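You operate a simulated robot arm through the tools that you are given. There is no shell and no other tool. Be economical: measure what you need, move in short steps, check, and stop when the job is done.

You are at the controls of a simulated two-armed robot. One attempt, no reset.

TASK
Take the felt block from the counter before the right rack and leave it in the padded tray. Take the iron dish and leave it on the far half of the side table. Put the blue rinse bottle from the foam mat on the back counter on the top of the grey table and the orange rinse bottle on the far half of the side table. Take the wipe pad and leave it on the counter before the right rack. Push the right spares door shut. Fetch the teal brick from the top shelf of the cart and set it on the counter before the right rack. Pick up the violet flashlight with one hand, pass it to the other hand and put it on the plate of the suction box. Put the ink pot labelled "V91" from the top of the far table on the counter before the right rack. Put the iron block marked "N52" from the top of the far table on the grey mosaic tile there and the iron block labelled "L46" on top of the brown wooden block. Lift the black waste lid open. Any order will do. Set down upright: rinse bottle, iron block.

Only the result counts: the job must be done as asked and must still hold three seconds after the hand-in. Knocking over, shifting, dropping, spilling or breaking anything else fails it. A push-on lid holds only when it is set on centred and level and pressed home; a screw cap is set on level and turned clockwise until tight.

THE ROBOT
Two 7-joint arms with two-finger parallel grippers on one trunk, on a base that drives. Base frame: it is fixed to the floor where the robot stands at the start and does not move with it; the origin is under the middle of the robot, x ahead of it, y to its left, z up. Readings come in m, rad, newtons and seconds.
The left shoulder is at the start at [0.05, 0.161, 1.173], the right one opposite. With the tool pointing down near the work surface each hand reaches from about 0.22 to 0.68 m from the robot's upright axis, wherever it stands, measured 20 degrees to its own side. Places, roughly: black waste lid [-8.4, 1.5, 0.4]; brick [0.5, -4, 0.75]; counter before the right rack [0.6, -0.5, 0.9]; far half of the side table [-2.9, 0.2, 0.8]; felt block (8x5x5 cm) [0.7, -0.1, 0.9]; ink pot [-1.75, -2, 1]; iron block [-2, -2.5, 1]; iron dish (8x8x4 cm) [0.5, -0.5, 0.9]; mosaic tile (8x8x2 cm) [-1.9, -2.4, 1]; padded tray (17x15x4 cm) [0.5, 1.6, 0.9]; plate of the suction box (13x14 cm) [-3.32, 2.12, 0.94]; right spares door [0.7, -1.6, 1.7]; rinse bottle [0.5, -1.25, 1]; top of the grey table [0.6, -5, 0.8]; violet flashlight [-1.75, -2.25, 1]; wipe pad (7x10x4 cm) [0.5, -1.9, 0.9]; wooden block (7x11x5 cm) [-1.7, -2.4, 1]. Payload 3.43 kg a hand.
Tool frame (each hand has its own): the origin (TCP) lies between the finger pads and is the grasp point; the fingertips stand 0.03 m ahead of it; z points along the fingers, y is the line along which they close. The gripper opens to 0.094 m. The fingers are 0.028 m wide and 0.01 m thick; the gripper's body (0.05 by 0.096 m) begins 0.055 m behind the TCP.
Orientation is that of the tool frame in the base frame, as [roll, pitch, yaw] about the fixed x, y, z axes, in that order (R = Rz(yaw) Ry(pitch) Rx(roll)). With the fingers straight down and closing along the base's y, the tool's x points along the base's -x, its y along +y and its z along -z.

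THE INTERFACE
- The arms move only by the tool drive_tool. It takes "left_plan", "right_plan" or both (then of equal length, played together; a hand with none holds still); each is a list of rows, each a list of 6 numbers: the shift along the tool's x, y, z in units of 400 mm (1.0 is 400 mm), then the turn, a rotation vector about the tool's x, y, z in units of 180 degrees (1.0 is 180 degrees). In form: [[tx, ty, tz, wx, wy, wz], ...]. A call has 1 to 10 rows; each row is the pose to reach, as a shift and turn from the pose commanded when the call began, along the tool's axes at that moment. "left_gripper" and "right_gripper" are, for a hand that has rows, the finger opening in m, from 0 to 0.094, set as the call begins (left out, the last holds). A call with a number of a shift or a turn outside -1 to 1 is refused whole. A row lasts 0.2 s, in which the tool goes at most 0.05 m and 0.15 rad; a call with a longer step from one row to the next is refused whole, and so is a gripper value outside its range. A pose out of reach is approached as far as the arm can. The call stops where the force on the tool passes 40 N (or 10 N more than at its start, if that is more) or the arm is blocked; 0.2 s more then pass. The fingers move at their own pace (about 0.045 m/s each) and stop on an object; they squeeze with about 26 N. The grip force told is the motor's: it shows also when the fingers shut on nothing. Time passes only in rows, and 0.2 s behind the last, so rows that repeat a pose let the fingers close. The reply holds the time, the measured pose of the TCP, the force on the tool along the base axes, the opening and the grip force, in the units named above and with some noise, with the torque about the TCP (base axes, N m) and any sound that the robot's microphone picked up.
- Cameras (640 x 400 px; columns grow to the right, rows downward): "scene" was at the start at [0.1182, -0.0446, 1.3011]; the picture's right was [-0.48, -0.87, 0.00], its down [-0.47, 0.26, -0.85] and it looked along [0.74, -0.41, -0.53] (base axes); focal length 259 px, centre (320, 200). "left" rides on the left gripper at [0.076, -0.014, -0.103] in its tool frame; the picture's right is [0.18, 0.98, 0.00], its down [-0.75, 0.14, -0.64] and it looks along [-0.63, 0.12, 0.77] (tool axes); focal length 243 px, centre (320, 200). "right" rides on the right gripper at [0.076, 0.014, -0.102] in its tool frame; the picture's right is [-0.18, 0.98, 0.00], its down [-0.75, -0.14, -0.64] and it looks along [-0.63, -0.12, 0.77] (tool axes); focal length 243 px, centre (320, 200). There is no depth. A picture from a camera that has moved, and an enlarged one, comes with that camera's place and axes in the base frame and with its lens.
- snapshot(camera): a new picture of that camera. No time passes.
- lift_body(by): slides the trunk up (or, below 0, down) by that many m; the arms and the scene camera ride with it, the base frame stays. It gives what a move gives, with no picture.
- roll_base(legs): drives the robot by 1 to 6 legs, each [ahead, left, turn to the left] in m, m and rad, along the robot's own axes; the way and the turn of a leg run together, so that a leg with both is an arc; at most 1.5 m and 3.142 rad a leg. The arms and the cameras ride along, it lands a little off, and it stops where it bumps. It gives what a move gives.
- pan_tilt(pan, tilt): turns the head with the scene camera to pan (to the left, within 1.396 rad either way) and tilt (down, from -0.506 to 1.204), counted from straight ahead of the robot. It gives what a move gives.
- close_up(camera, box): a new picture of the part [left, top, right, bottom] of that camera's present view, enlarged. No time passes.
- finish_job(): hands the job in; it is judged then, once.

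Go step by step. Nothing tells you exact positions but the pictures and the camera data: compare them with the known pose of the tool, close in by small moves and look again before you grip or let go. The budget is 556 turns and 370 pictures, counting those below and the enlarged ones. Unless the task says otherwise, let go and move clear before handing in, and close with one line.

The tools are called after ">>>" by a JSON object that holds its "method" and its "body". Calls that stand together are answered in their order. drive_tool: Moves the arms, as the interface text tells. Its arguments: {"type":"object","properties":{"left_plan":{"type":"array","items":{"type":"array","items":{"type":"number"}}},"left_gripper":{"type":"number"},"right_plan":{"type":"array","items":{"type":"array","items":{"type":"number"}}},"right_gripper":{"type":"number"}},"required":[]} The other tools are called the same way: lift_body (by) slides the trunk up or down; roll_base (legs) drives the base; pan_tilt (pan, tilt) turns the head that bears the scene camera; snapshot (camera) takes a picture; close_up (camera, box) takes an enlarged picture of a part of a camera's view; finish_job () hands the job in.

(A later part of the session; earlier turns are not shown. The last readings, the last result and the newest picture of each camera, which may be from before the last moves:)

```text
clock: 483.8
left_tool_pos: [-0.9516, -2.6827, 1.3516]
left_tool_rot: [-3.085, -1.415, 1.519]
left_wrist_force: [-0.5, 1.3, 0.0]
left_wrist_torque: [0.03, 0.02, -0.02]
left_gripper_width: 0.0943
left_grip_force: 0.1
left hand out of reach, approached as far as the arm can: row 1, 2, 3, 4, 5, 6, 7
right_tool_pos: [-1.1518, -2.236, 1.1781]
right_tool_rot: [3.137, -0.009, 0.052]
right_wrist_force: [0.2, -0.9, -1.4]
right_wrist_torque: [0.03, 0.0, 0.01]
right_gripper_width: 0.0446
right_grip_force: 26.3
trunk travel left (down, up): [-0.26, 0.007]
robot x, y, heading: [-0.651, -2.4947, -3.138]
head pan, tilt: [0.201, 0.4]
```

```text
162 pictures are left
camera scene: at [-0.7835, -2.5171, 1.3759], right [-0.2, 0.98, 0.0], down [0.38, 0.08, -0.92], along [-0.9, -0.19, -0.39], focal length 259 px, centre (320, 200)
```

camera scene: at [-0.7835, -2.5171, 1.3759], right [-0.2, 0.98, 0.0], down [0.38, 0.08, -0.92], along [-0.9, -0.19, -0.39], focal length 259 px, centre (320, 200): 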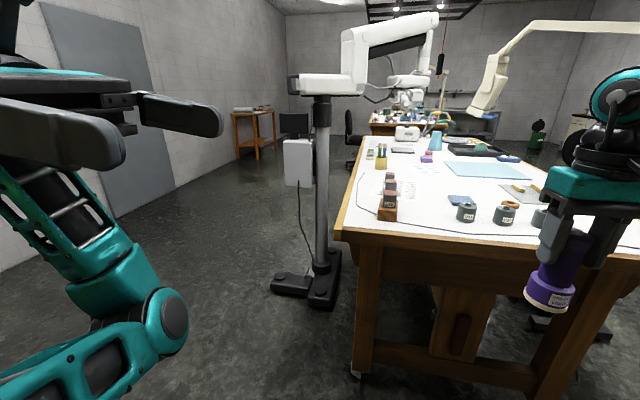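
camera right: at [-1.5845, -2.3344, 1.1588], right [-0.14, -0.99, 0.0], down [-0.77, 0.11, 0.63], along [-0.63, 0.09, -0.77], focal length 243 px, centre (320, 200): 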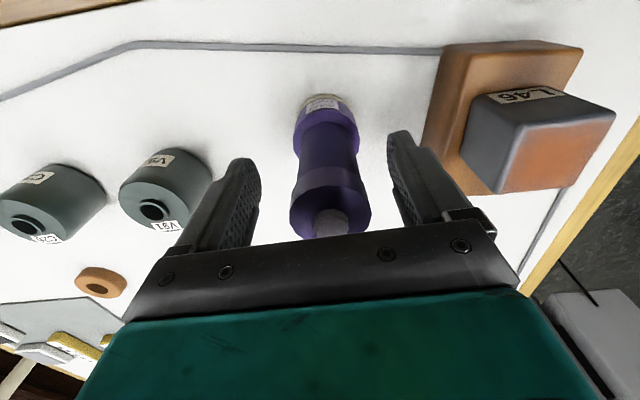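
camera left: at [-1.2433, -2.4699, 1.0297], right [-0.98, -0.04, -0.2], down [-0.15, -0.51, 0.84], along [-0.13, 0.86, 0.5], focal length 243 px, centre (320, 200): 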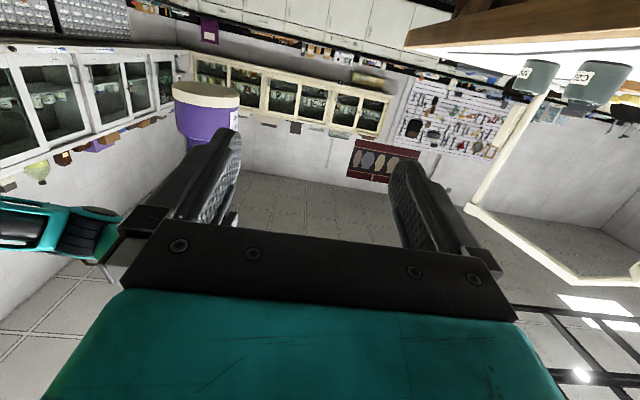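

>>> {"method": "drive_tool", "body": {"left_plan": [[0, -0.05, 0, 0, -0.045, 0], [0, -0.1, 0, 0, -0.09, 0], [0, -0.15, 0, 0, -0.135, 0], [0, -0.2, 0, 0, -0.18, 0], [0, -0.25, 0, 0, -0.225, 0], [0, -0.3, 0, 0, -0.27, 0], [0, -0.35, 0, 0, -0.315, 0], [0, -0.4, 0, 0, -0.36, 0], [0, -0.4, 0, 0, -0.405, 0], [0, -0.4, 0, 0, -0.45, 0]]}}

>>> {"method": "snapshot", "body": {"camera": "scene"}}

```text
clock: 485.9
left_tool_pos: [-0.9419, -2.5869, 1.2855]
left_tool_rot: [-3.127, -0.002, 1.579]
left_wrist_force: [0.7, 0.2, 0.0]
left_wrist_torque: [-0.02, -0.01, 0.01]
left_gripper_width: 0.0939
left_grip_force: 0.1
left hand out of reach, approached as far as the arm can: row 1, 2, 3, 4, 5, 6, 7, 8, 9, 10
right_tool_pos: [-1.1529, -2.2361, 1.1781]
right_tool_rot: [3.136, -0.009, 0.053]
right_wrist_force: [-0.1, -0.5, -1.2]
right_wrist_torque: [-0.03, -0.02, 0.02]
right_gripper_width: 0.0448
right_grip_force: 25.8
trunk travel left (down, up): [-0.26, 0.007]
robot x, y, heading: [-0.6552, -2.4955, -3.133]
head pan, tilt: [0.201, 0.4]
```

```text
161 pictures are left
camera scene: at [-0.7839, -2.5166, 1.3759], right [-0.2, 0.98, 0.0], down [0.38, 0.08, -0.92], along [-0.9, -0.19, -0.39], focal length 259 px, centre (320, 200)
```

scene: 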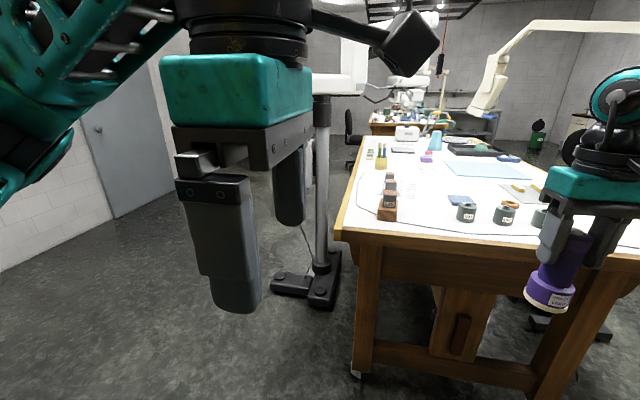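

>>> {"method": "drive_tool", "body": {"left_plan": [[0, -0.04, 0.02, 0, 0, 0.045], [0, -0.08, 0.04, 0, 0, 0.09], [0, -0.12, 0.06, 0, 0, 0.135], [0, -0.16, 0.08, 0, 0, 0.18], [0, -0.2, 0.1, 0, 0, 0.225], [0, -0.24, 0.12, 0, 0, 0.27], [0, -0.28, 0.14, 0, 0, 0.315], [0, -0.32, 0.16, 0, 0, 0.36], [0, -0.36, 0.18, 0, 0, 0.405], [0, -0.4, 0.2, 0, 0, 0.45]]}}

>>> {"method": "snapshot", "body": {"camera": "scene"}}

```text
clock: 487.4
left_tool_pos: [-0.8123, -2.5537, 1.2089]
left_tool_rot: [3.138, -0.023, 0.831]
left_wrist_force: [-0.4, 0.0, -0.8]
left_wrist_torque: [0.02, 0.0, 0.0]
left_gripper_width: 0.0939
left_grip_force: 0.1
left hand out of reach, approached as far as the arm can: row 1, 2, 3, 4, 5, 6
right_tool_pos: [-1.1526, -2.2353, 1.1782]
right_tool_rot: [3.138, -0.011, 0.053]
right_wrist_force: [0.4, 0.0, -1.3]
right_wrist_torque: [0.01, -0.04, -0.06]
right_gripper_width: 0.0446
right_grip_force: 26.3
trunk travel left (down, up): [-0.26, 0.007]
robot x, y, heading: [-0.6552, -2.495, -3.136]
head pan, tilt: [0.201, 0.4]
stopped in row 6 (left hand): the force on the tool passed its limit (the readings are from after the stop); the commanded pose is now the measured one
```

```text
160 pictures are left
camera scene: at [-0.7838, -2.5188, 1.3772], right [-0.22, 0.98, 0.0], down [0.37, 0.08, -0.93], along [-0.9, -0.2, -0.38], focal length 259 px, centre (320, 200)
```

scene: 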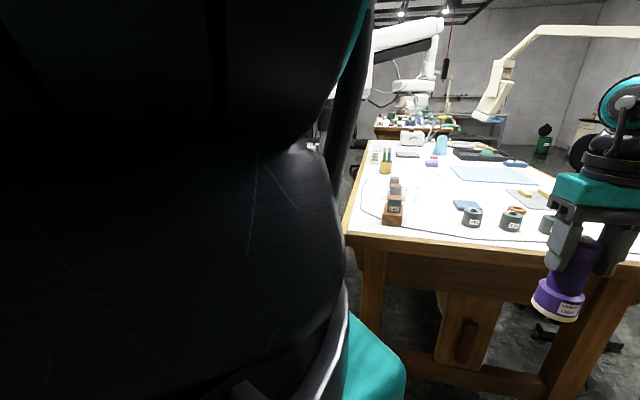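

>>> {"method": "drive_tool", "body": {"left_plan": [[-0.04, -0.05, 0, 0, 0, 0], [-0.1, -0.11, 0, 0, 0, 0], [-0.16, -0.18, 0, 0, 0, 0], [-0.22, -0.25, 0, 0, 0, 0], [-0.28, -0.32, 0, 0, 0, 0], [-0.35, -0.39, 0, 0, 0, 0], [-0.42, -0.46, 0, 0, 0, 0]]}}

>>> {"method": "snapshot", "body": {"camera": "scene"}}

```text
clock: 488.9
left_tool_pos: [-0.8157, -2.5477, 1.1977]
left_tool_rot: [3.139, -0.024, 0.828]
left_wrist_force: [-0.9, -0.6, 0.6]
left_wrist_torque: [0.0, -0.02, 0.0]
left_gripper_width: 0.094
left_grip_force: 0.0
left hand out of reach, approached as far as the arm can: row 1, 2, 3, 4, 5, 6, 7
right_tool_pos: [-1.1521, -2.2353, 1.1792]
right_tool_rot: [3.139, -0.01, 0.052]
right_wrist_force: [0.5, 0.3, -1.4]
right_wrist_torque: [0.0, -0.05, -0.01]
right_gripper_width: 0.0447
right_grip_force: 25.6
trunk travel left (down, up): [-0.26, 0.007]
robot x, y, heading: [-0.653, -2.4996, -3.134]
head pan, tilt: [0.201, 0.4]
```

```text
159 pictures are left
camera scene: at [-0.7837, -2.5173, 1.3759], right [-0.2, 0.98, 0.0], down [0.38, 0.08, -0.92], along [-0.9, -0.19, -0.39], focal length 259 px, centre (320, 200)
```

scene: 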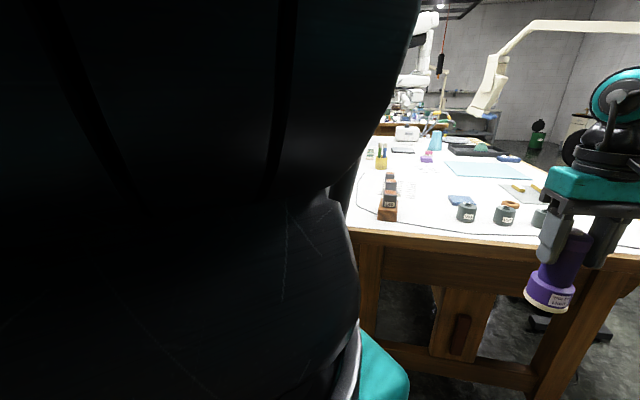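

>>> {"method": "drive_tool", "body": {"left_plan": [[-0.02, -0.02, 0, 0, 0, -0.04], [-0.04, -0.04, 0, 0, 0, -0.08], [-0.06, -0.06, 0, 0, 0, -0.12], [-0.1, -0.1, 0, 0, 0, -0.16], [-0.14, -0.14, 0, 0, 0, -0.2], [-0.2, -0.2, 0, 0, 0, -0.24], [-0.26, -0.26, 0, 0, 0, -0.28], [-0.32, -0.32, 0, 0, 0, -0.32]]}}

>>> {"method": "snapshot", "body": {"camera": "scene"}}

```text
clock: 490.8
left_tool_pos: [-0.9823, -2.5505, 1.1874]
left_tool_rot: [3.122, -0.011, 1.833]
left_wrist_force: [-1.1, 0.0, -0.3]
left_wrist_torque: [0.03, -0.02, 0.01]
left_gripper_width: 0.0938
left_grip_force: 0.0
right_tool_pos: [-1.1527, -2.236, 1.1795]
right_tool_rot: [3.139, -0.01, 0.053]
right_wrist_force: [-0.5, 0.2, -1.2]
right_wrist_torque: [0.04, -0.07, 0.02]
right_gripper_width: 0.0446
right_grip_force: 26.3
trunk travel left (down, up): [-0.26, 0.007]
robot x, y, heading: [-0.6532, -2.4974, -3.134]
head pan, tilt: [0.201, 0.4]
```

```text
158 pictures are left
camera scene: at [-0.7841, -2.5173, 1.3758], right [-0.2, 0.98, 0.0], down [0.38, 0.08, -0.92], along [-0.9, -0.19, -0.39], focal length 259 px, centre (320, 200)
```

scene: 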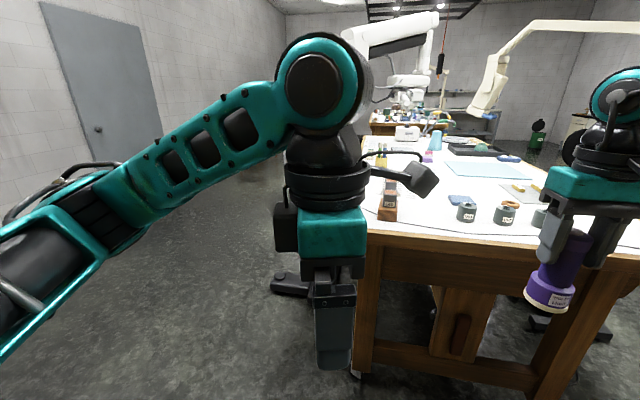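

The left arm is back in a natural posture. I'll extend it a little and turn it gradually toward its default orientation.

>>> {"method": "drive_tool", "body": {"left_plan": [[0.03, -0.12, 0, 0, 0, 0], [0.065, -0.24, 0, 0, 0, 0], [0.065, -0.24, 0, 0, 0, 0.04], [0.065, -0.24, 0, 0, 0, 0.08], [0.065, -0.24, 0, 0, 0, 0.12], [0.065, -0.24, 0, 0, 0, 0.16], [0.065, -0.24, 0, 0, 0, 0.2], [0.065, -0.24, 0, 0, 0, 0.24], [0.065, -0.24, 0, 0, 0, 0.28], [0.065, -0.24, 0, 0, 0, 0.32]]}}

>>> {"method": "snapshot", "body": {"camera": "scene"}}

```text
clock: 492.9
left_tool_pos: [-0.8146, -2.521, 1.1922]
left_tool_rot: [3.141, -0.022, 0.83]
left_wrist_force: [-0.5, 0.3, 0.4]
left_wrist_torque: [-0.02, 0.02, 0.03]
left_gripper_width: 0.0941
left_grip_force: 0.1
left hand out of reach, approached as far as the arm can: row 2, 3, 4, 5, 6, 7, 8, 9, 10
right_tool_pos: [-1.1533, -2.2359, 1.1784]
right_tool_rot: [3.136, -0.011, 0.052]
right_wrist_force: [-0.2, 1.0, -0.8]
right_wrist_torque: [0.0, 0.0, 0.0]
right_gripper_width: 0.0442
right_grip_force: 26.3
trunk travel left (down, up): [-0.26, 0.007]
robot x, y, heading: [-0.6517, -2.4941, -3.136]
head pan, tilt: [0.201, 0.4]
```

```text
157 pictures are left
camera scene: at [-0.7833, -2.5169, 1.376], right [-0.2, 0.98, 0.0], down [0.38, 0.08, -0.92], along [-0.9, -0.19, -0.39], focal length 259 px, centre (320, 200)
```

scene: 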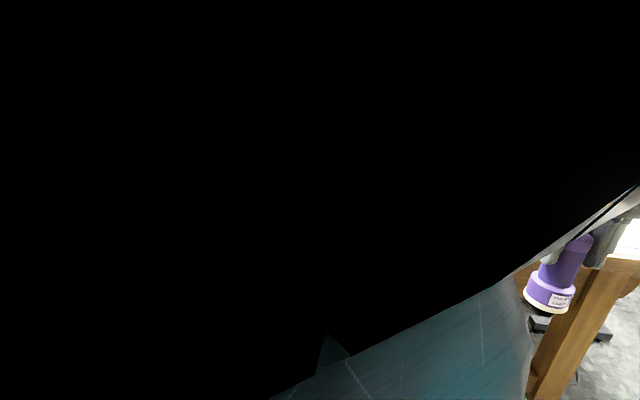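

>>> {"method": "drive_tool", "body": {"left_plan": [[-0.02, -0.02, 0, 0, 0, -0.04], [-0.04, -0.04, 0, 0, 0, -0.08], [-0.06, -0.06, 0, 0, 0, -0.12], [-0.1, -0.1, 0, 0, 0, -0.16], [-0.14, -0.14, 0, 0, 0, -0.2], [-0.2, -0.2, 0, 0, 0, -0.24], [-0.26, -0.26, 0, 0, 0, -0.28], [-0.3, -0.3, 0, 0, 0, -0.32], [-0.34, -0.36, 0, 0, 0, -0.32]]}}

>>> {"method": "snapshot", "body": {"camera": "scene"}}

```text
clock: 494.9
left_tool_pos: [-1.0048, -2.5227, 1.1612]
left_tool_rot: [3.122, -0.011, 1.834]
left_wrist_force: [-0.4, -0.2, 0.9]
left_wrist_torque: [-0.04, -0.03, -0.03]
left_gripper_width: 0.0939
left_grip_force: 0.0
right_tool_pos: [-1.1545, -2.236, 1.1783]
right_tool_rot: [3.138, -0.009, 0.051]
right_wrist_force: [-0.1, -0.1, -1.1]
right_wrist_torque: [-0.01, -0.03, -0.03]
right_gripper_width: 0.0443
right_grip_force: 25.8
trunk travel left (down, up): [-0.26, 0.007]
robot x, y, heading: [-0.6532, -2.4985, -3.137]
head pan, tilt: [0.201, 0.4]
```

```text
156 pictures are left
camera scene: at [-0.7841, -2.5171, 1.3758], right [-0.2, 0.98, 0.0], down [0.38, 0.08, -0.92], along [-0.9, -0.19, -0.39], focal length 259 px, centre (320, 200)
```

scene: 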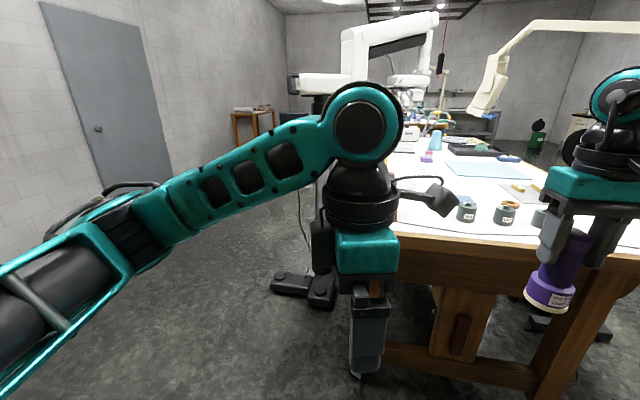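

Now I'll bring the flashlight in with the right hand leaning left, while the left hand leans right from above-left.

>>> {"method": "drive_tool", "body": {"left_plan": [[0.0, 0.03, -0.05, 0, 0.03, 0], [-0.04, 0.0, -0.1, 0, 0.06, 0], [-0.08, -0.05, -0.15, 0, 0.09, 0], [-0.1, -0.1, -0.18, 0, 0.13, 0], [-0.12, -0.15, -0.2, 0, 0.17, 0], [-0.14, -0.2, -0.2, 0, 0.21, 0], [-0.15, -0.22, -0.2, 0, 0.25, 0]], "right_plan": [[0.02, 0.07, 0, 0, 0, -0.02], [0.04, 0.14, 0, 0, 0, -0.04], [0.06, 0.21, 0, 0, 0, -0.067], [0.08, 0.27, 0, 0, 0, -0.067], [0.1, 0.33, 0, 0, 0, -0.067], [0.12, 0.36, 0, 0, 0, -0.067], [0.137, 0.38, 0, 0, 0, -0.067]]}}

>>> {"method": "snapshot", "body": {"camera": "scene"}}

```text
clock: 496.6
left_tool_pos: [-1.01, -2.5693, 1.2256]
left_tool_rot: [3.111, -0.737, 1.847]
left_wrist_force: [0.0, 0.3, -0.3]
left_wrist_torque: [-0.02, -0.02, -0.03]
left_gripper_width: 0.0942
left_grip_force: 0.1
left hand out of reach, approached as far as the arm can: row 5, 6, 7
right_tool_pos: [-1.087, -2.3797, 1.1781]
right_tool_rot: [3.134, -0.006, 0.26]
right_wrist_force: [-1.0, 0.0, -1.7]
right_wrist_torque: [0.0, 0.0, -0.01]
right_gripper_width: 0.0446
right_grip_force: 25.9
right hand out of reach, approached as far as the arm can: row 7
trunk travel left (down, up): [-0.26, 0.007]
robot x, y, heading: [-0.6513, -2.4968, -3.14]
head pan, tilt: [0.201, 0.4]
```

```text
155 pictures are left
camera scene: at [-0.7835, -2.516, 1.376], right [-0.2, 0.98, 0.0], down [0.38, 0.08, -0.92], along [-0.9, -0.19, -0.39], focal length 259 px, centre (320, 200)
```

scene: 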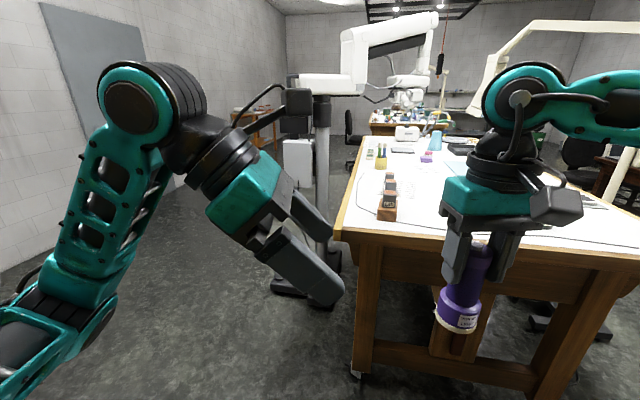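

>>> {"method": "drive_tool", "body": {"right_plan": [[0, 0, 0, -0.042, 0, 0], [0, 0, 0, -0.084, 0, 0], [0, 0, 0, -0.126, 0, 0], [0, 0, 0, -0.168, 0, 0], [0, 0, 0, -0.21, 0, 0], [0, 0, 0, -0.25, 0, 0], [0, 0, 0, -0.25, 0, 0]]}}

>>> {"method": "snapshot", "body": {"camera": "left"}}

>>> {"method": "snapshot", "body": {"camera": "scene"}}

```text
clock: 498.1
left_tool_pos: [-1.0102, -2.5713, 1.2248]
left_tool_rot: [3.109, -0.737, 1.85]
left_wrist_force: [-0.1, -0.7, -0.6]
left_wrist_torque: [0.04, 0.0, 0.01]
left_gripper_width: 0.094
left_grip_force: 0.0
right_tool_pos: [-1.0881, -2.3813, 1.179]
right_tool_rot: [2.351, -0.01, 0.262]
right_wrist_force: [0.3, -0.2, -1.9]
right_wrist_torque: [0.07, 0.02, -0.01]
right_gripper_width: 0.0446
right_grip_force: 25.4
trunk travel left (down, up): [-0.26, 0.007]
robot x, y, heading: [-0.6501, -2.4962, -3.136]
head pan, tilt: [0.201, 0.4]
```

```text
154 pictures are left
camera left: at [-1.024, -2.5861, 1.3512], right [0.91, 0.38, 0.15], down [0.39, -0.92, -0.03], along [0.13, 0.08, -0.99], focal length 243 px, centre (320, 200)
```

left: 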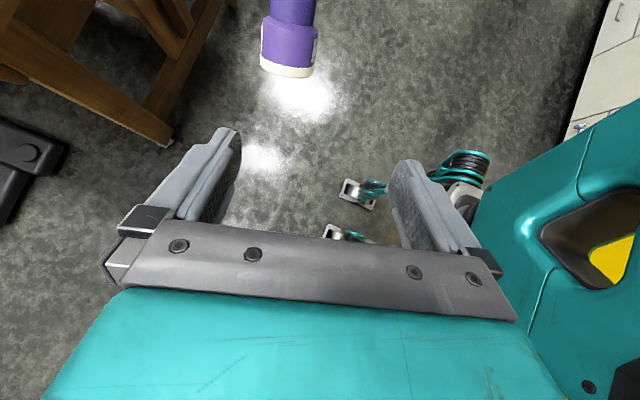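

```text
153 pictures are left
camera scene: at [-0.7836, -2.5176, 1.3759], right [-0.2, 0.98, 0.0], down [0.38, 0.08, -0.92], along [-0.9, -0.19, -0.39], focal length 259 px, centre (320, 200)
```

scene: 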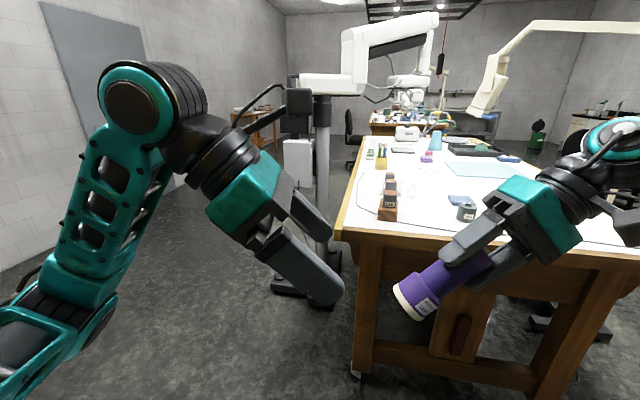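

>>> {"method": "drive_tool", "body": {"left_plan": [[0.06, -0.04, 0.03, 0, 0, 0], [0.114, -0.0725, 0.08, 0, 0, 0], [0.114, -0.0725, 0.16, 0, 0, 0], [0.114, -0.0725, 0.24, 0, 0, 0], [0.114, -0.0725, 0.3, 0, 0, 0], [0.114, -0.0725, 0.3, 0, 0, 0]]}}

>>> {"method": "snapshot", "body": {"camera": "left"}}

>>> {"method": "snapshot", "body": {"camera": "scene"}}

```text
clock: 499.6
left_tool_pos: [-1.0401, -2.5089, 1.2008]
left_tool_rot: [3.107, -0.735, 1.856]
left_wrist_force: [1.3, 0.0, 1.1]
left_wrist_torque: [-0.01, 0.02, -0.01]
left_gripper_width: 0.0939
left_grip_force: 0.2
left hand out of reach, approached as far as the arm can: row 1, 2, 3, 4, 5, 6
right_tool_pos: [-1.0891, -2.3814, 1.1787]
right_tool_rot: [2.35, -0.012, 0.262]
right_wrist_force: [-0.4, -0.3, -1.8]
right_wrist_torque: [0.07, 0.02, 0.0]
right_gripper_width: 0.0444
right_grip_force: 26.6
trunk travel left (down, up): [-0.26, 0.007]
robot x, y, heading: [-0.6499, -2.4988, -3.138]
head pan, tilt: [0.201, 0.4]
```

```text
152 pictures are left
camera left: at [-1.0532, -2.5237, 1.3275], right [0.91, 0.38, 0.15], down [0.39, -0.92, -0.03], along [0.13, 0.08, -0.99], focal length 243 px, centre (320, 200)
```

left: 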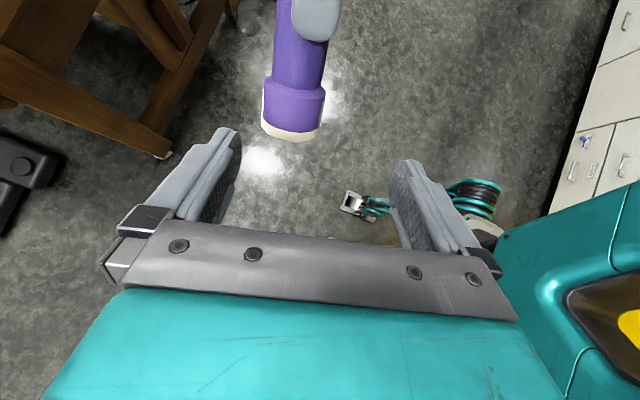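

```text
151 pictures are left
camera scene: at [-0.7838, -2.5169, 1.3759], right [-0.2, 0.98, 0.0], down [0.38, 0.08, -0.92], along [-0.9, -0.19, -0.39], focal length 259 px, centre (320, 200)
```

scene: 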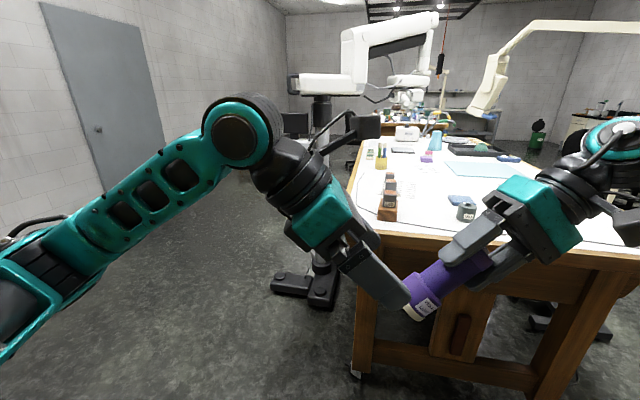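

>>> {"method": "drive_tool", "body": {"left_plan": [[0.0, 0.0, 0.06, 0, 0, 0], [0.0, 0.0, 0.12, 0, 0, 0], [0.0, 0.0, 0.18, 0, 0, 0], [0.0, 0.0, 0.24, 0, 0, 0], [0.0, 0.0, 0.24, 0, 0, 0]], "right_plan": [[0.015, 0.0, 0, 0, 0, 0], [0.03, 0, 0, 0, 0, 0], [0.045, 0, 0, 0, 0, 0], [0.06, 0, 0, 0, 0, 0], [0.06, 0, 0, 0, 0, 0]]}}

>>> {"method": "snapshot", "body": {"camera": "left"}}

>>> {"method": "snapshot", "body": {"camera": "scene"}}

```text
clock: 500.8
left_tool_pos: [-1.0537, -2.4424, 1.1278]
left_tool_rot: [3.11, -0.737, 1.85]
left_wrist_force: [-0.1, 0.1, -0.9]
left_wrist_torque: [0.0, 0.0, -0.03]
left_gripper_width: 0.094
left_grip_force: 0.1
right_tool_pos: [-1.066, -2.3775, 1.1797]
right_tool_rot: [2.351, -0.01, 0.262]
right_wrist_force: [0.1, 0.5, -2.2]
right_wrist_torque: [0.06, 0.05, -0.01]
right_gripper_width: 0.0443
right_grip_force: 26.4
trunk travel left (down, up): [-0.26, 0.007]
robot x, y, heading: [-0.6552, -2.4976, -3.135]
head pan, tilt: [0.201, 0.4]
```

```text
150 pictures are left
camera left: at [-1.0676, -2.4576, 1.2544], right [0.91, 0.38, 0.15], down [0.39, -0.92, -0.03], along [0.13, 0.08, -0.99], focal length 243 px, centre (320, 200)
```

left: 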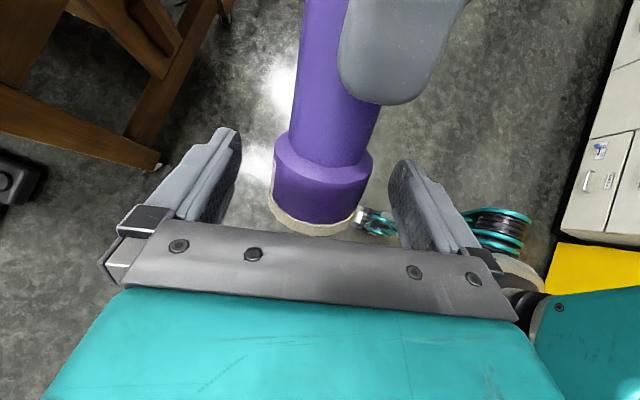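

```text
149 pictures are left
camera scene: at [-0.7836, -2.5176, 1.3759], right [-0.2, 0.98, 0.0], down [0.38, 0.08, -0.92], along [-0.9, -0.19, -0.39], focal length 259 px, centre (320, 200)
```

scene: 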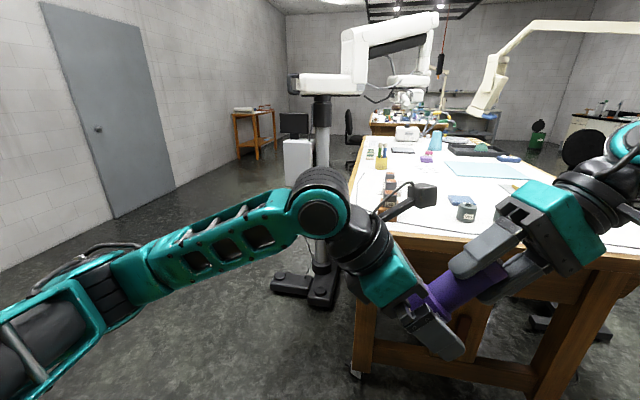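

The left fingers are around the flashlight's base. I'll close the left hand.

>>> {"method": "drive_tool", "body": {"left_plan": [[0, 0, 0, 0, 0, 0], [0, 0, 0, 0, 0, 0], [0, 0, 0, 0, 0, 0], [0, 0, 0, 0, 0, 0]], "left_gripper": 0.02}}

>>> {"method": "snapshot", "body": {"camera": "left"}}

```text
clock: 501.8
left_tool_pos: [-1.0544, -2.4421, 1.1285]
left_tool_rot: [3.109, -0.737, 1.85]
left_wrist_force: [-1.8, -1.4, -0.6]
left_wrist_torque: [-0.04, 0.43, -0.27]
left_gripper_width: 0.0534
left_grip_force: 25.6
right_tool_pos: [-1.065, -2.3765, 1.1803]
right_tool_rot: [2.351, -0.011, 0.264]
right_wrist_force: [1.6, 1.8, -1.8]
right_wrist_torque: [0.2, -0.51, 0.38]
right_gripper_width: 0.0443
right_grip_force: 25.8
trunk travel left (down, up): [-0.26, 0.007]
robot x, y, heading: [-0.6483, -2.4971, -3.134]
head pan, tilt: [0.201, 0.4]
```

```text
148 pictures are left
camera left: at [-1.0674, -2.4576, 1.2548], right [0.91, 0.38, 0.15], down [0.39, -0.92, -0.03], along [0.12, 0.08, -0.99], focal length 243 px, centre (320, 200)
```

left: 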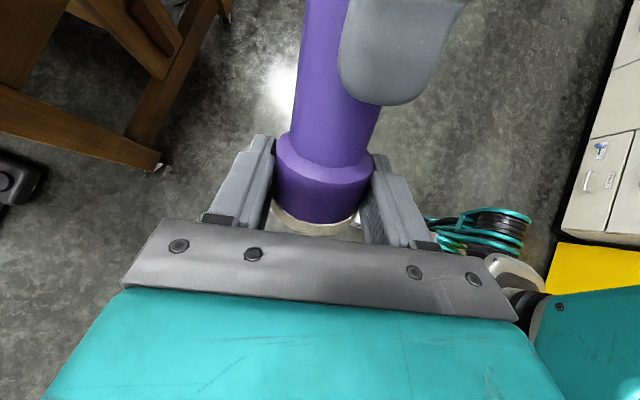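

Both hands hold it. Now the right hand lets go and withdraws along its own axis.

>>> {"method": "drive_tool", "body": {"right_plan": [[0, 0, 0, 0, 0, 0], [0, 0, 0, 0, 0, 0], [0, 0, 0, 0, 0, 0], [0, 0, -0.08, 0, 0, 0], [0, 0, -0.18, 0, 0, 0], [0, 0, -0.28, 0, 0, 0], [0, 0, -0.38, 0, 0, 0]], "right_gripper": 0.085}}

>>> {"method": "snapshot", "body": {"camera": "scene"}}

```text
clock: 503.4
left_tool_pos: [-1.0532, -2.442, 1.1288]
left_tool_rot: [3.108, -0.737, 1.851]
left_wrist_force: [-0.7, -0.2, -0.4]
left_wrist_torque: [-0.03, 0.0, 0.03]
left_gripper_width: 0.0532
left_grip_force: 26.1
right_tool_pos: [-1.0952, -2.2727, 1.2871]
right_tool_rot: [2.35, -0.01, 0.264]
right_wrist_force: [-0.1, 0.6, -0.4]
right_wrist_torque: [0.03, 0.01, -0.01]
right_gripper_width: 0.0848
right_grip_force: 0.1
trunk travel left (down, up): [-0.26, 0.007]
robot x, y, heading: [-0.6494, -2.4994, -3.137]
head pan, tilt: [0.201, 0.4]
```

```text
147 pictures are left
camera scene: at [-0.7836, -2.5175, 1.3759], right [-0.2, 0.98, 0.0], down [0.38, 0.08, -0.92], along [-0.9, -0.19, -0.39], focal length 259 px, centre (320, 200)
```

scene: 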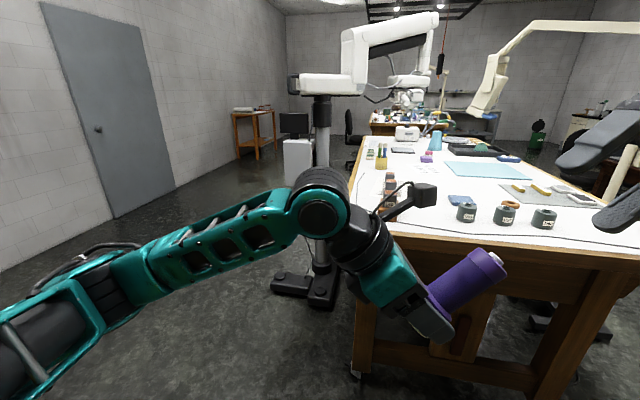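

The left hand has the flashlight. I'll straighten the right hand again and raise the left a bit, then go for the V91 pot.

>>> {"method": "drive_tool", "body": {"right_plan": [[0, 0, 0, 0.042, 0, 0], [0, 0, 0, 0.084, 0, 0], [0, 0, 0, 0.126, 0, 0], [0, 0, 0, 0.168, 0, 0], [0, 0, 0, 0.21, 0, 0], [0, 0, 0, 0.25, 0, 0]], "left_plan": [[0.03, 0.03, -0.04, 0, 0, 0], [0.06, 0.06, -0.08, 0, 0, 0], [0.09, 0.09, -0.12, 0, 0, 0], [0.11, 0.12, -0.16, 0, 0, 0], [0.11, 0.12, -0.16, 0, 0, 0], [0.11, 0.12, -0.16, 0, 0, 0]]}}

>>> {"method": "drive_tool", "body": {"right_plan": [[0, 0, 0.05, 0, 0, 0.03], [0, 0, 0.1, 0, 0, 0.067], [0, 0, 0.16, 0, 0, 0.067], [0, -0.05, 0.22, 0, 0, 0.067], [0, -0.1, 0.28, 0, 0, 0.067]]}}

>>> {"method": "roll_base", "body": {"legs": [[0, -0.12, 0], [0.5, 0, 0]]}}

>>> {"method": "pan_tilt", "body": {"pan": 0.0, "tilt": 0.6}}

>>> {"method": "snapshot", "body": {"camera": "scene"}}

>>> {"method": "snapshot", "body": {"camera": "right"}}

```text
clock: 504.8
left_tool_pos: [-1.0088, -2.4416, 1.2068]
left_tool_rot: [3.11, -0.736, 1.851]
left_wrist_force: [-0.8, -1.2, -1.1]
left_wrist_torque: [-0.07, -0.04, 0.0]
left_gripper_width: 0.0532
left_grip_force: 25.9
right_tool_pos: [-1.094, -2.2716, 1.2869]
right_tool_rot: [3.139, -0.009, 0.262]
right_wrist_force: [1.0, -0.2, -0.8]
right_wrist_torque: [-0.01, -0.03, 0.0]
right_gripper_width: 0.0851
right_grip_force: 0.0
trunk travel left (down, up): [-0.26, 0.007]
robot x, y, heading: [-0.6511, -2.5005, -3.139]
head pan, tilt: [0.201, 0.4]
```

```text
clock: 505.9
left_tool_pos: [-1.0091, -2.4406, 1.207]
left_tool_rot: [3.108, -0.734, 1.849]
left_wrist_force: [0.3, -0.8, -1.4]
left_wrist_torque: [-0.07, 0.01, 0.04]
left_gripper_width: 0.0533
left_grip_force: 25.8
right_tool_pos: [-1.1025, -2.2317, 1.1744]
right_tool_rot: [3.136, -0.011, 0.054]
right_wrist_force: [0.2, -0.2, 0.4]
right_wrist_torque: [0.0, -0.02, 0.02]
right_gripper_width: 0.0847
right_grip_force: 0.0
trunk travel left (down, up): [-0.26, 0.007]
robot x, y, heading: [-0.6567, -2.4958, -3.141]
head pan, tilt: [0.201, 0.4]
```

```text
clock: 509.8
left_tool_pos: [-1.5155, -2.3311, 1.2073]
left_tool_rot: [3.106, -0.736, 1.866]
left_wrist_force: [-0.6, 0.5, -1.0]
left_wrist_torque: [-0.05, -0.07, 0.0]
left_gripper_width: 0.0531
left_grip_force: 26.1
right_tool_pos: [-1.6107, -2.1233, 1.1754]
right_tool_rot: [3.137, -0.01, 0.065]
right_wrist_force: [-0.7, 0.7, 0.0]
right_wrist_torque: [0.0, 0.02, 0.04]
right_gripper_width: 0.0849
right_grip_force: 0.0
trunk travel left (down, up): [-0.26, 0.007]
robot x, y, heading: [-1.1575, -2.3796, -3.12]
head pan, tilt: [0.201, 0.4]
```

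```text
clock: 510.5
left_tool_pos: [-1.5163, -2.3314, 1.2071]
left_tool_rot: [3.109, -0.737, 1.867]
left_wrist_force: [-1.6, -0.4, -1.4]
left_wrist_torque: [-0.04, -0.03, -0.03]
left_gripper_width: 0.0531
left_grip_force: 26.1
right_tool_pos: [-1.6108, -2.1235, 1.1755]
right_tool_rot: [3.138, -0.01, 0.066]
right_wrist_force: [0.3, 0.8, 0.1]
right_wrist_torque: [0.03, 0.02, 0.0]
right_gripper_width: 0.085
right_grip_force: 0.0
trunk travel left (down, up): [-0.26, 0.007]
robot x, y, heading: [-1.1615, -2.3805, -3.121]
head pan, tilt: [0.0, 0.6]
```

```text
146 pictures are left
camera scene: at [-1.2861, -2.3849, 1.3577], right [-0.02, 1.0, 0.0], down [0.56, 0.01, -0.83], along [-0.83, -0.02, -0.56], focal length 259 px, centre (320, 200)
```

scene: 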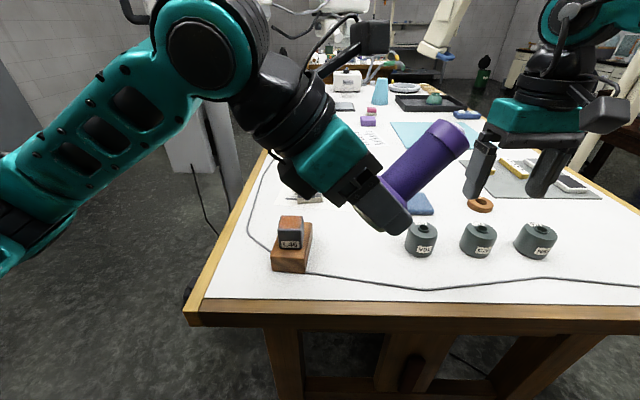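

```text
145 pictures are left
camera right: at [-1.5352, -2.1318, 1.2786], right [-0.12, -0.99, 0.0], down [-0.77, 0.09, 0.63], along [-0.63, 0.07, -0.77], focal length 243 px, centre (320, 200)
```

right: 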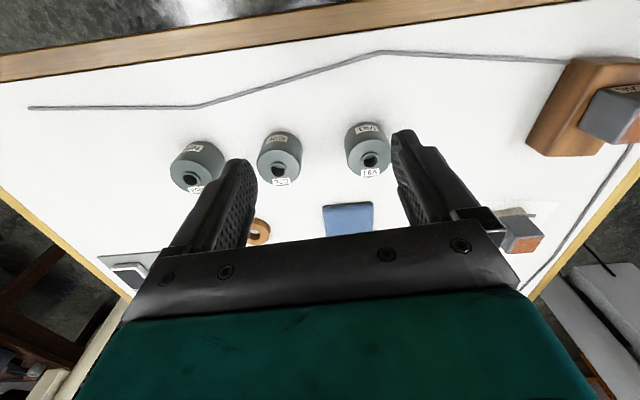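

>>> {"method": "roll_base", "body": {"legs": [[0.06, 0, -0.02]]}}

>>> {"method": "drive_tool", "body": {"right_plan": [[-0.03, 0.05, 0.03, 0, 0, 0], [-0.05, 0.1, 0.08, 0, 0, 0], [-0.06, 0.13, 0.15, 0, 0, 0], [-0.06, 0.13, 0.2, 0, 0, 0], [-0.06, 0.13, 0.2, 0, 0, 0]], "right_gripper": 0.094}}

>>> {"method": "snapshot", "body": {"camera": "right"}}

>>> {"method": "snapshot", "body": {"camera": "scene"}}

```text
clock: 511.5
left_tool_pos: [-1.5756, -2.3247, 1.2061]
left_tool_rot: [3.108, -0.737, 1.847]
left_wrist_force: [0.0, -1.3, -1.1]
left_wrist_torque: [-0.05, -0.02, 0.01]
left_gripper_width: 0.0534
left_grip_force: 26.0
right_tool_pos: [-1.6665, -2.1143, 1.174]
right_tool_rot: [3.139, -0.012, 0.047]
right_wrist_force: [0.4, 0.2, 0.3]
right_wrist_torque: [0.03, -0.01, 0.01]
right_gripper_width: 0.0851
right_grip_force: 0.0
trunk travel left (down, up): [-0.26, 0.007]
robot x, y, heading: [-1.2149, -2.3824, -3.138]
head pan, tilt: [0.0, 0.6]
```

```text
clock: 512.7
left_tool_pos: [-1.5741, -2.3251, 1.2069]
left_tool_rot: [3.11, -0.735, 1.846]
left_wrist_force: [0.3, -0.3, -1.3]
left_wrist_torque: [-0.04, 0.0, 0.0]
left_gripper_width: 0.0532
left_grip_force: 26.0
right_tool_pos: [-1.6862, -2.1685, 1.0923]
right_tool_rot: [3.138, -0.011, 0.048]
right_wrist_force: [0.7, 0.3, -0.1]
right_wrist_torque: [-0.03, 0.02, -0.03]
right_gripper_width: 0.0943
right_grip_force: 0.0
trunk travel left (down, up): [-0.26, 0.007]
robot x, y, heading: [-1.2146, -2.3825, -3.143]
head pan, tilt: [0.0, 0.6]
```

```text
144 pictures are left
camera right: at [-1.611, -2.1786, 1.1961], right [-0.14, -0.99, 0.0], down [-0.77, 0.11, 0.63], along [-0.63, 0.09, -0.77], focal length 243 px, centre (320, 200)
```

right: 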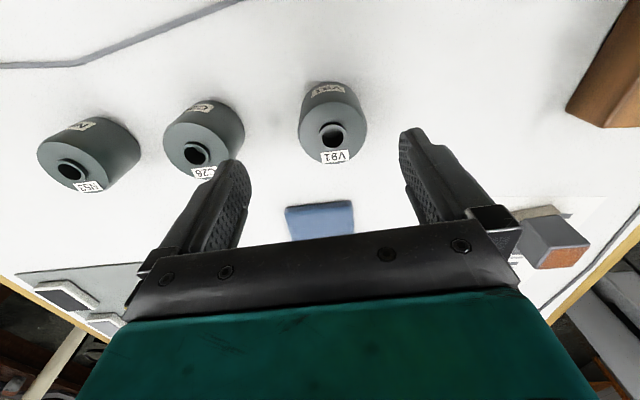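

```text
143 pictures are left
camera scene: at [-1.3462, -2.3831, 1.3577], right [0.0, 1.0, 0.0], down [0.57, 0.0, -0.82], along [-0.82, 0.0, -0.57], focal length 259 px, centre (320, 200)
```

scene: 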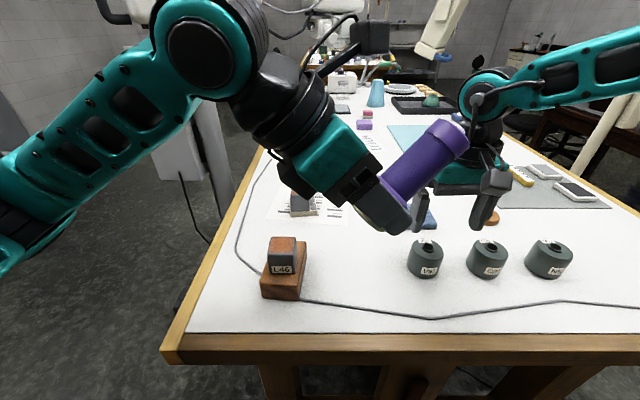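

>>> {"method": "drive_tool", "body": {"right_plan": [[-0.0275, 0.021, 0.06, 0, 0, 0], [-0.0275, 0.021, 0.12, 0, 0, 0], [-0.0275, 0.021, 0.18, 0, 0, 0], [-0.0275, 0.021, 0.25, 0, 0, 0], [-0.0275, 0.021, 0.25, 0, 0, 0]]}}

>>> {"method": "snapshot", "body": {"camera": "right"}}

```text
clock: 513.9
left_tool_pos: [-1.5737, -2.3244, 1.2059]
left_tool_rot: [3.109, -0.736, 1.847]
left_wrist_force: [-0.5, 0.3, -1.4]
left_wrist_torque: [-0.07, -0.01, 0.0]
left_gripper_width: 0.0532
left_grip_force: 25.9
right_tool_pos: [-1.698, -2.1798, 0.9922]
right_tool_rot: [3.14, -0.012, 0.048]
right_wrist_force: [1.0, 0.9, 0.5]
right_wrist_torque: [0.0, -0.01, 0.0]
right_gripper_width: 0.094
right_grip_force: 0.1
trunk travel left (down, up): [-0.26, 0.007]
robot x, y, heading: [-1.2205, -2.3803, -3.143]
head pan, tilt: [0.0, 0.6]
```

```text
142 pictures are left
camera right: at [-1.6215, -2.1903, 1.0962], right [-0.14, -0.99, 0.0], down [-0.77, 0.11, 0.63], along [-0.63, 0.09, -0.77], focal length 243 px, centre (320, 200)
```

right: 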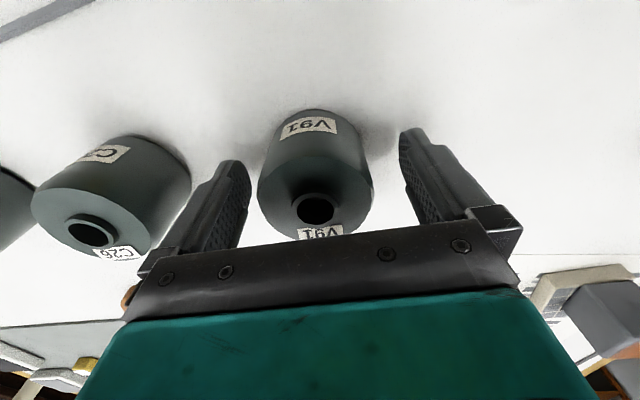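

>>> {"method": "drive_tool", "body": {"right_plan": [[0, -0.008, 0, 0, 0, 0], [0, -0.008, 0, 0, 0, 0], [0, -0.008, 0, 0, 0, 0], [0, -0.008, 0, 0, 0, 0]], "right_gripper": 0.02}}

>>> {"method": "drive_tool", "body": {"right_plan": [[0, 0, -0.04, 0, 0, 0], [0, 0, -0.1, 0, 0, 0], [0, 0, -0.18, 0, 0, 0], [0, 0, -0.28, 0, 0, 0], [0.05, 0, -0.36, 0, 0, 0], [0.12, 0, -0.42, 0, 0, 0]]}}

>>> {"method": "snapshot", "body": {"camera": "scene"}}

```text
clock: 514.9
left_tool_pos: [-1.5742, -2.3248, 1.207]
left_tool_rot: [3.109, -0.736, 1.845]
left_wrist_force: [1.1, 1.0, -1.7]
left_wrist_torque: [-0.09, 0.0, 0.03]
left_gripper_width: 0.0532
left_grip_force: 25.9
right_tool_pos: [-1.6966, -2.1768, 0.9926]
right_tool_rot: [3.138, -0.011, 0.049]
right_wrist_force: [0.1, -1.1, 1.1]
right_wrist_torque: [-0.04, 0.04, -0.02]
right_gripper_width: 0.0604
right_grip_force: 25.7
trunk travel left (down, up): [-0.26, 0.007]
robot x, y, heading: [-1.2184, -2.3811, -3.143]
head pan, tilt: [0.0, 0.6]
```

```text
clock: 516.3
left_tool_pos: [-1.5741, -2.3252, 1.2066]
left_tool_rot: [3.108, -0.736, 1.846]
left_wrist_force: [0.4, 0.6, -1.0]
left_wrist_torque: [-0.04, -0.01, -0.02]
left_gripper_width: 0.0531
left_grip_force: 26.0
right_tool_pos: [-1.6499, -2.1707, 1.166]
right_tool_rot: [3.137, -0.011, 0.047]
right_wrist_force: [0.1, 0.0, -0.7]
right_wrist_torque: [0.02, 0.01, 0.04]
right_gripper_width: 0.0601
right_grip_force: 26.0
trunk travel left (down, up): [-0.26, 0.007]
robot x, y, heading: [-1.2171, -2.3826, -3.139]
head pan, tilt: [0.0, 0.6]
```

```text
141 pictures are left
camera scene: at [-1.3454, -2.3828, 1.3578], right [0.0, 1.0, 0.0], down [0.56, 0.0, -0.83], along [-0.83, 0.0, -0.56], focal length 259 px, centre (320, 200)
```

scene: 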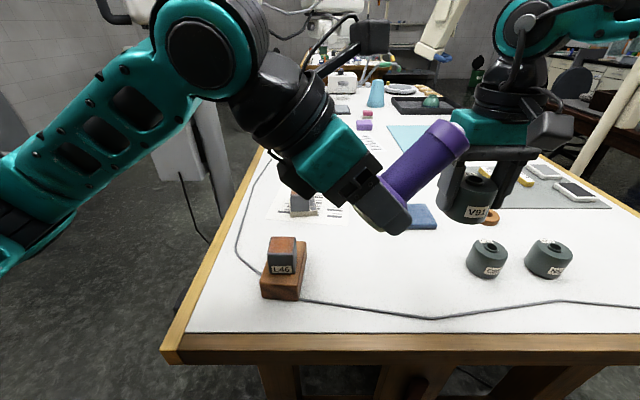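

V91 is held. Next the flashlight's plate: I'll back out and strafe up the aisle.

>>> {"method": "roll_base", "body": {"legs": [[-0.5, 0, 0], [0, -1.5, 0], [0, -1.5, 0], [0, -0.55, 0]]}}

>>> {"method": "roll_base", "body": {"legs": [[1.5, 0, 0], [0.7, 0, 0]]}}

>>> {"method": "pan_tilt", "body": {"pan": -0.7, "tilt": 0.4}}

>>> {"method": "snapshot", "body": {"camera": "scene"}}

```text
clock: 536.1
left_tool_pos: [-1.0729, 1.2389, 1.2054]
left_tool_rot: [3.108, -0.734, 1.872]
left_wrist_force: [0.4, 0.0, -2.0]
left_wrist_torque: [-0.04, -0.01, -0.02]
left_gripper_width: 0.053
left_grip_force: 26.1
right_tool_pos: [-1.1537, 1.3917, 1.164]
right_tool_rot: [3.139, -0.012, 0.074]
right_wrist_force: [0.9, -0.5, -1.2]
right_wrist_torque: [0.01, 0.0, 0.0]
right_gripper_width: 0.0601
right_grip_force: 26.0
trunk travel left (down, up): [-0.26, 0.007]
robot x, y, heading: [-0.7153, 1.1918, -3.114]
head pan, tilt: [0.0, 0.6]
```

```text
clock: 547.2
left_tool_pos: [-3.31, 1.1717, 1.2058]
left_tool_rot: [3.107, -0.736, 1.882]
left_wrist_force: [-0.3, 0.6, -2.0]
left_wrist_torque: [-0.03, 0.02, -0.02]
left_gripper_width: 0.053
left_grip_force: 25.8
right_tool_pos: [-3.3927, 1.3232, 1.1655]
right_tool_rot: [3.138, -0.009, 0.083]
right_wrist_force: [-0.5, -0.2, -1.7]
right_wrist_torque: [0.02, 0.0, 0.0]
right_gripper_width: 0.0598
right_grip_force: 26.1
trunk travel left (down, up): [-0.26, 0.007]
robot x, y, heading: [-2.9531, 1.1251, -3.102]
head pan, tilt: [0.0, 0.6]
```

```text
clock: 548.2
left_tool_pos: [-3.3109, 1.1734, 1.2075]
left_tool_rot: [3.108, -0.736, 1.883]
left_wrist_force: [-0.6, 0.1, -1.8]
left_wrist_torque: [-0.08, -0.04, 0.04]
left_gripper_width: 0.0527
left_grip_force: 25.7
right_tool_pos: [-3.3939, 1.3232, 1.1656]
right_tool_rot: [3.138, -0.011, 0.085]
right_wrist_force: [0.2, 0.1, -2.0]
right_wrist_torque: [0.0, -0.02, -0.05]
right_gripper_width: 0.0601
right_grip_force: 26.2
trunk travel left (down, up): [-0.26, 0.007]
robot x, y, heading: [-2.9512, 1.128, -3.107]
head pan, tilt: [-0.7, 0.4]
```

```text
140 pictures are left
camera scene: at [-3.0657, 1.183, 1.3759], right [0.61, 0.79, 0.0], down [0.31, -0.24, -0.92], along [-0.73, 0.57, -0.39], focal length 259 px, centre (320, 200)
```

scene: 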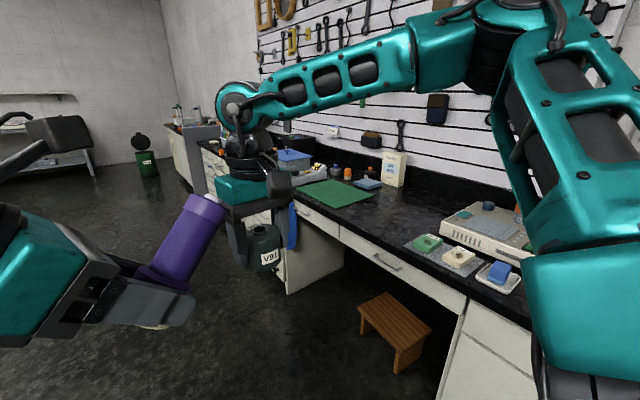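

The suction box with its plate is where expected. I'll turn to face it.

>>> {"method": "roll_base", "body": {"legs": [[0, 0.0, -1.6], [0.1, 0.28, 0]]}}

>>> {"method": "pan_tilt", "body": {"pan": 0.0, "tilt": 0.5}}

>>> {"method": "snapshot", "body": {"camera": "scene"}}

```text
clock: 554.2
left_tool_pos: [-3.1776, 1.5848, 1.206]
left_tool_rot: [3.108, -0.737, 0.277]
left_wrist_force: [-0.7, -0.5, -1.2]
left_wrist_torque: [-0.02, 0.03, -0.04]
left_gripper_width: 0.0528
left_grip_force: 25.9
right_tool_pos: [-3.0239, 1.6614, 1.1657]
right_tool_rot: [3.139, -0.012, -1.524]
right_wrist_force: [-0.2, 0.0, -1.5]
right_wrist_torque: [-0.02, 0.03, 0.0]
right_gripper_width: 0.06
right_grip_force: 26.5
trunk travel left (down, up): [-0.26, 0.007]
robot x, y, heading: [-3.2372, 1.2279, 1.571]
head pan, tilt: [-0.7, 0.4]
```

```text
clock: 555.3
left_tool_pos: [-3.1782, 1.5838, 1.2066]
left_tool_rot: [3.109, -0.738, 0.277]
left_wrist_force: [0.3, -0.2, -2.1]
left_wrist_torque: [-0.01, 0.02, 0.0]
left_gripper_width: 0.0531
left_grip_force: 26.3
right_tool_pos: [-3.024, 1.6604, 1.1645]
right_tool_rot: [3.138, -0.01, -1.524]
right_wrist_force: [0.1, -0.2, -1.6]
right_wrist_torque: [0.02, 0.01, 0.03]
right_gripper_width: 0.06
right_grip_force: 25.8
trunk travel left (down, up): [-0.26, 0.007]
robot x, y, heading: [-3.2369, 1.2293, 1.571]
head pan, tilt: [0.0, 0.499]
```

```text
139 pictures are left
camera scene: at [-3.235, 1.3577, 1.3668], right [1.0, 0.0, 0.0], down [0.0, -0.48, -0.88], along [0.0, 0.88, -0.48], focal length 259 px, centre (320, 200)
```

scene: 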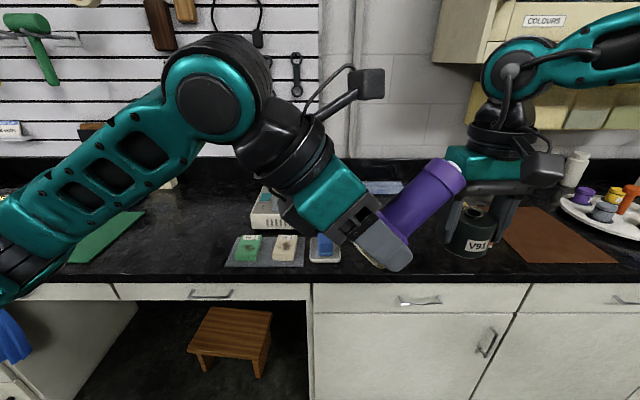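

>>> {"method": "drive_tool", "body": {"left_plan": [[0, 0, 0, 0.0305, 0.0011, -0.0336], [0, 0, 0, 0.061, 0.0022, -0.0673], [0, 0, 0, 0.0916, 0.0033, -0.1009], [0, 0, 0, 0.1222, 0.0044, -0.1345], [0, 0, 0, 0.1527, 0.0055, -0.1682], [0, 0, 0, 0.1833, 0.0065, -0.2018], [0, 0, 0, 0.2138, 0.0076, -0.2355], [0, 0, 0, 0.2444, 0.0087, -0.2691], [0, 0, 0, 0.2749, 0.0098, -0.3027], [0, 0, 0, 0.3055, 0.0109, -0.3364]]}}

>>> {"method": "snapshot", "body": {"camera": "scene"}}

```text
clock: 557.5
left_tool_pos: [-3.1786, 1.5836, 1.2075]
left_tool_rot: [3.112, -0.738, 1.701]
left_wrist_force: [0.1, -0.3, -2.1]
left_wrist_torque: [-0.06, -0.03, 0.01]
left_gripper_width: 0.0531
left_grip_force: 26.0
right_tool_pos: [-3.0237, 1.6618, 1.1646]
right_tool_rot: [3.137, -0.009, -1.523]
right_wrist_force: [-0.2, 1.0, -2.0]
right_wrist_torque: [0.01, 0.01, -0.01]
right_gripper_width: 0.06
right_grip_force: 25.8
trunk travel left (down, up): [-0.26, 0.007]
robot x, y, heading: [-3.2368, 1.2256, 1.572]
head pan, tilt: [0.0, 0.499]
```

```text
138 pictures are left
camera scene: at [-3.2347, 1.3576, 1.3668], right [1.0, 0.0, 0.0], down [0.0, -0.48, -0.88], along [0.0, 0.88, -0.48], focal length 259 px, centre (320, 200)
```

scene: 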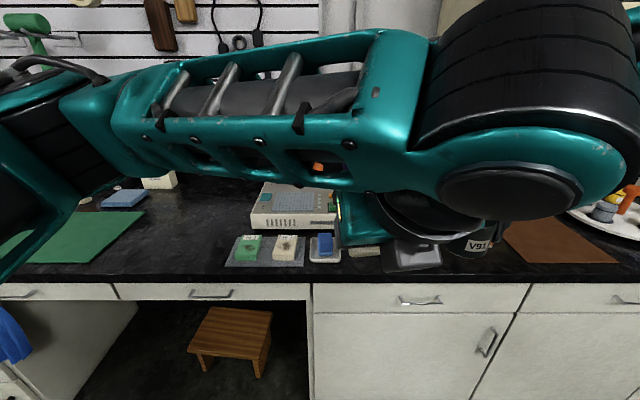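

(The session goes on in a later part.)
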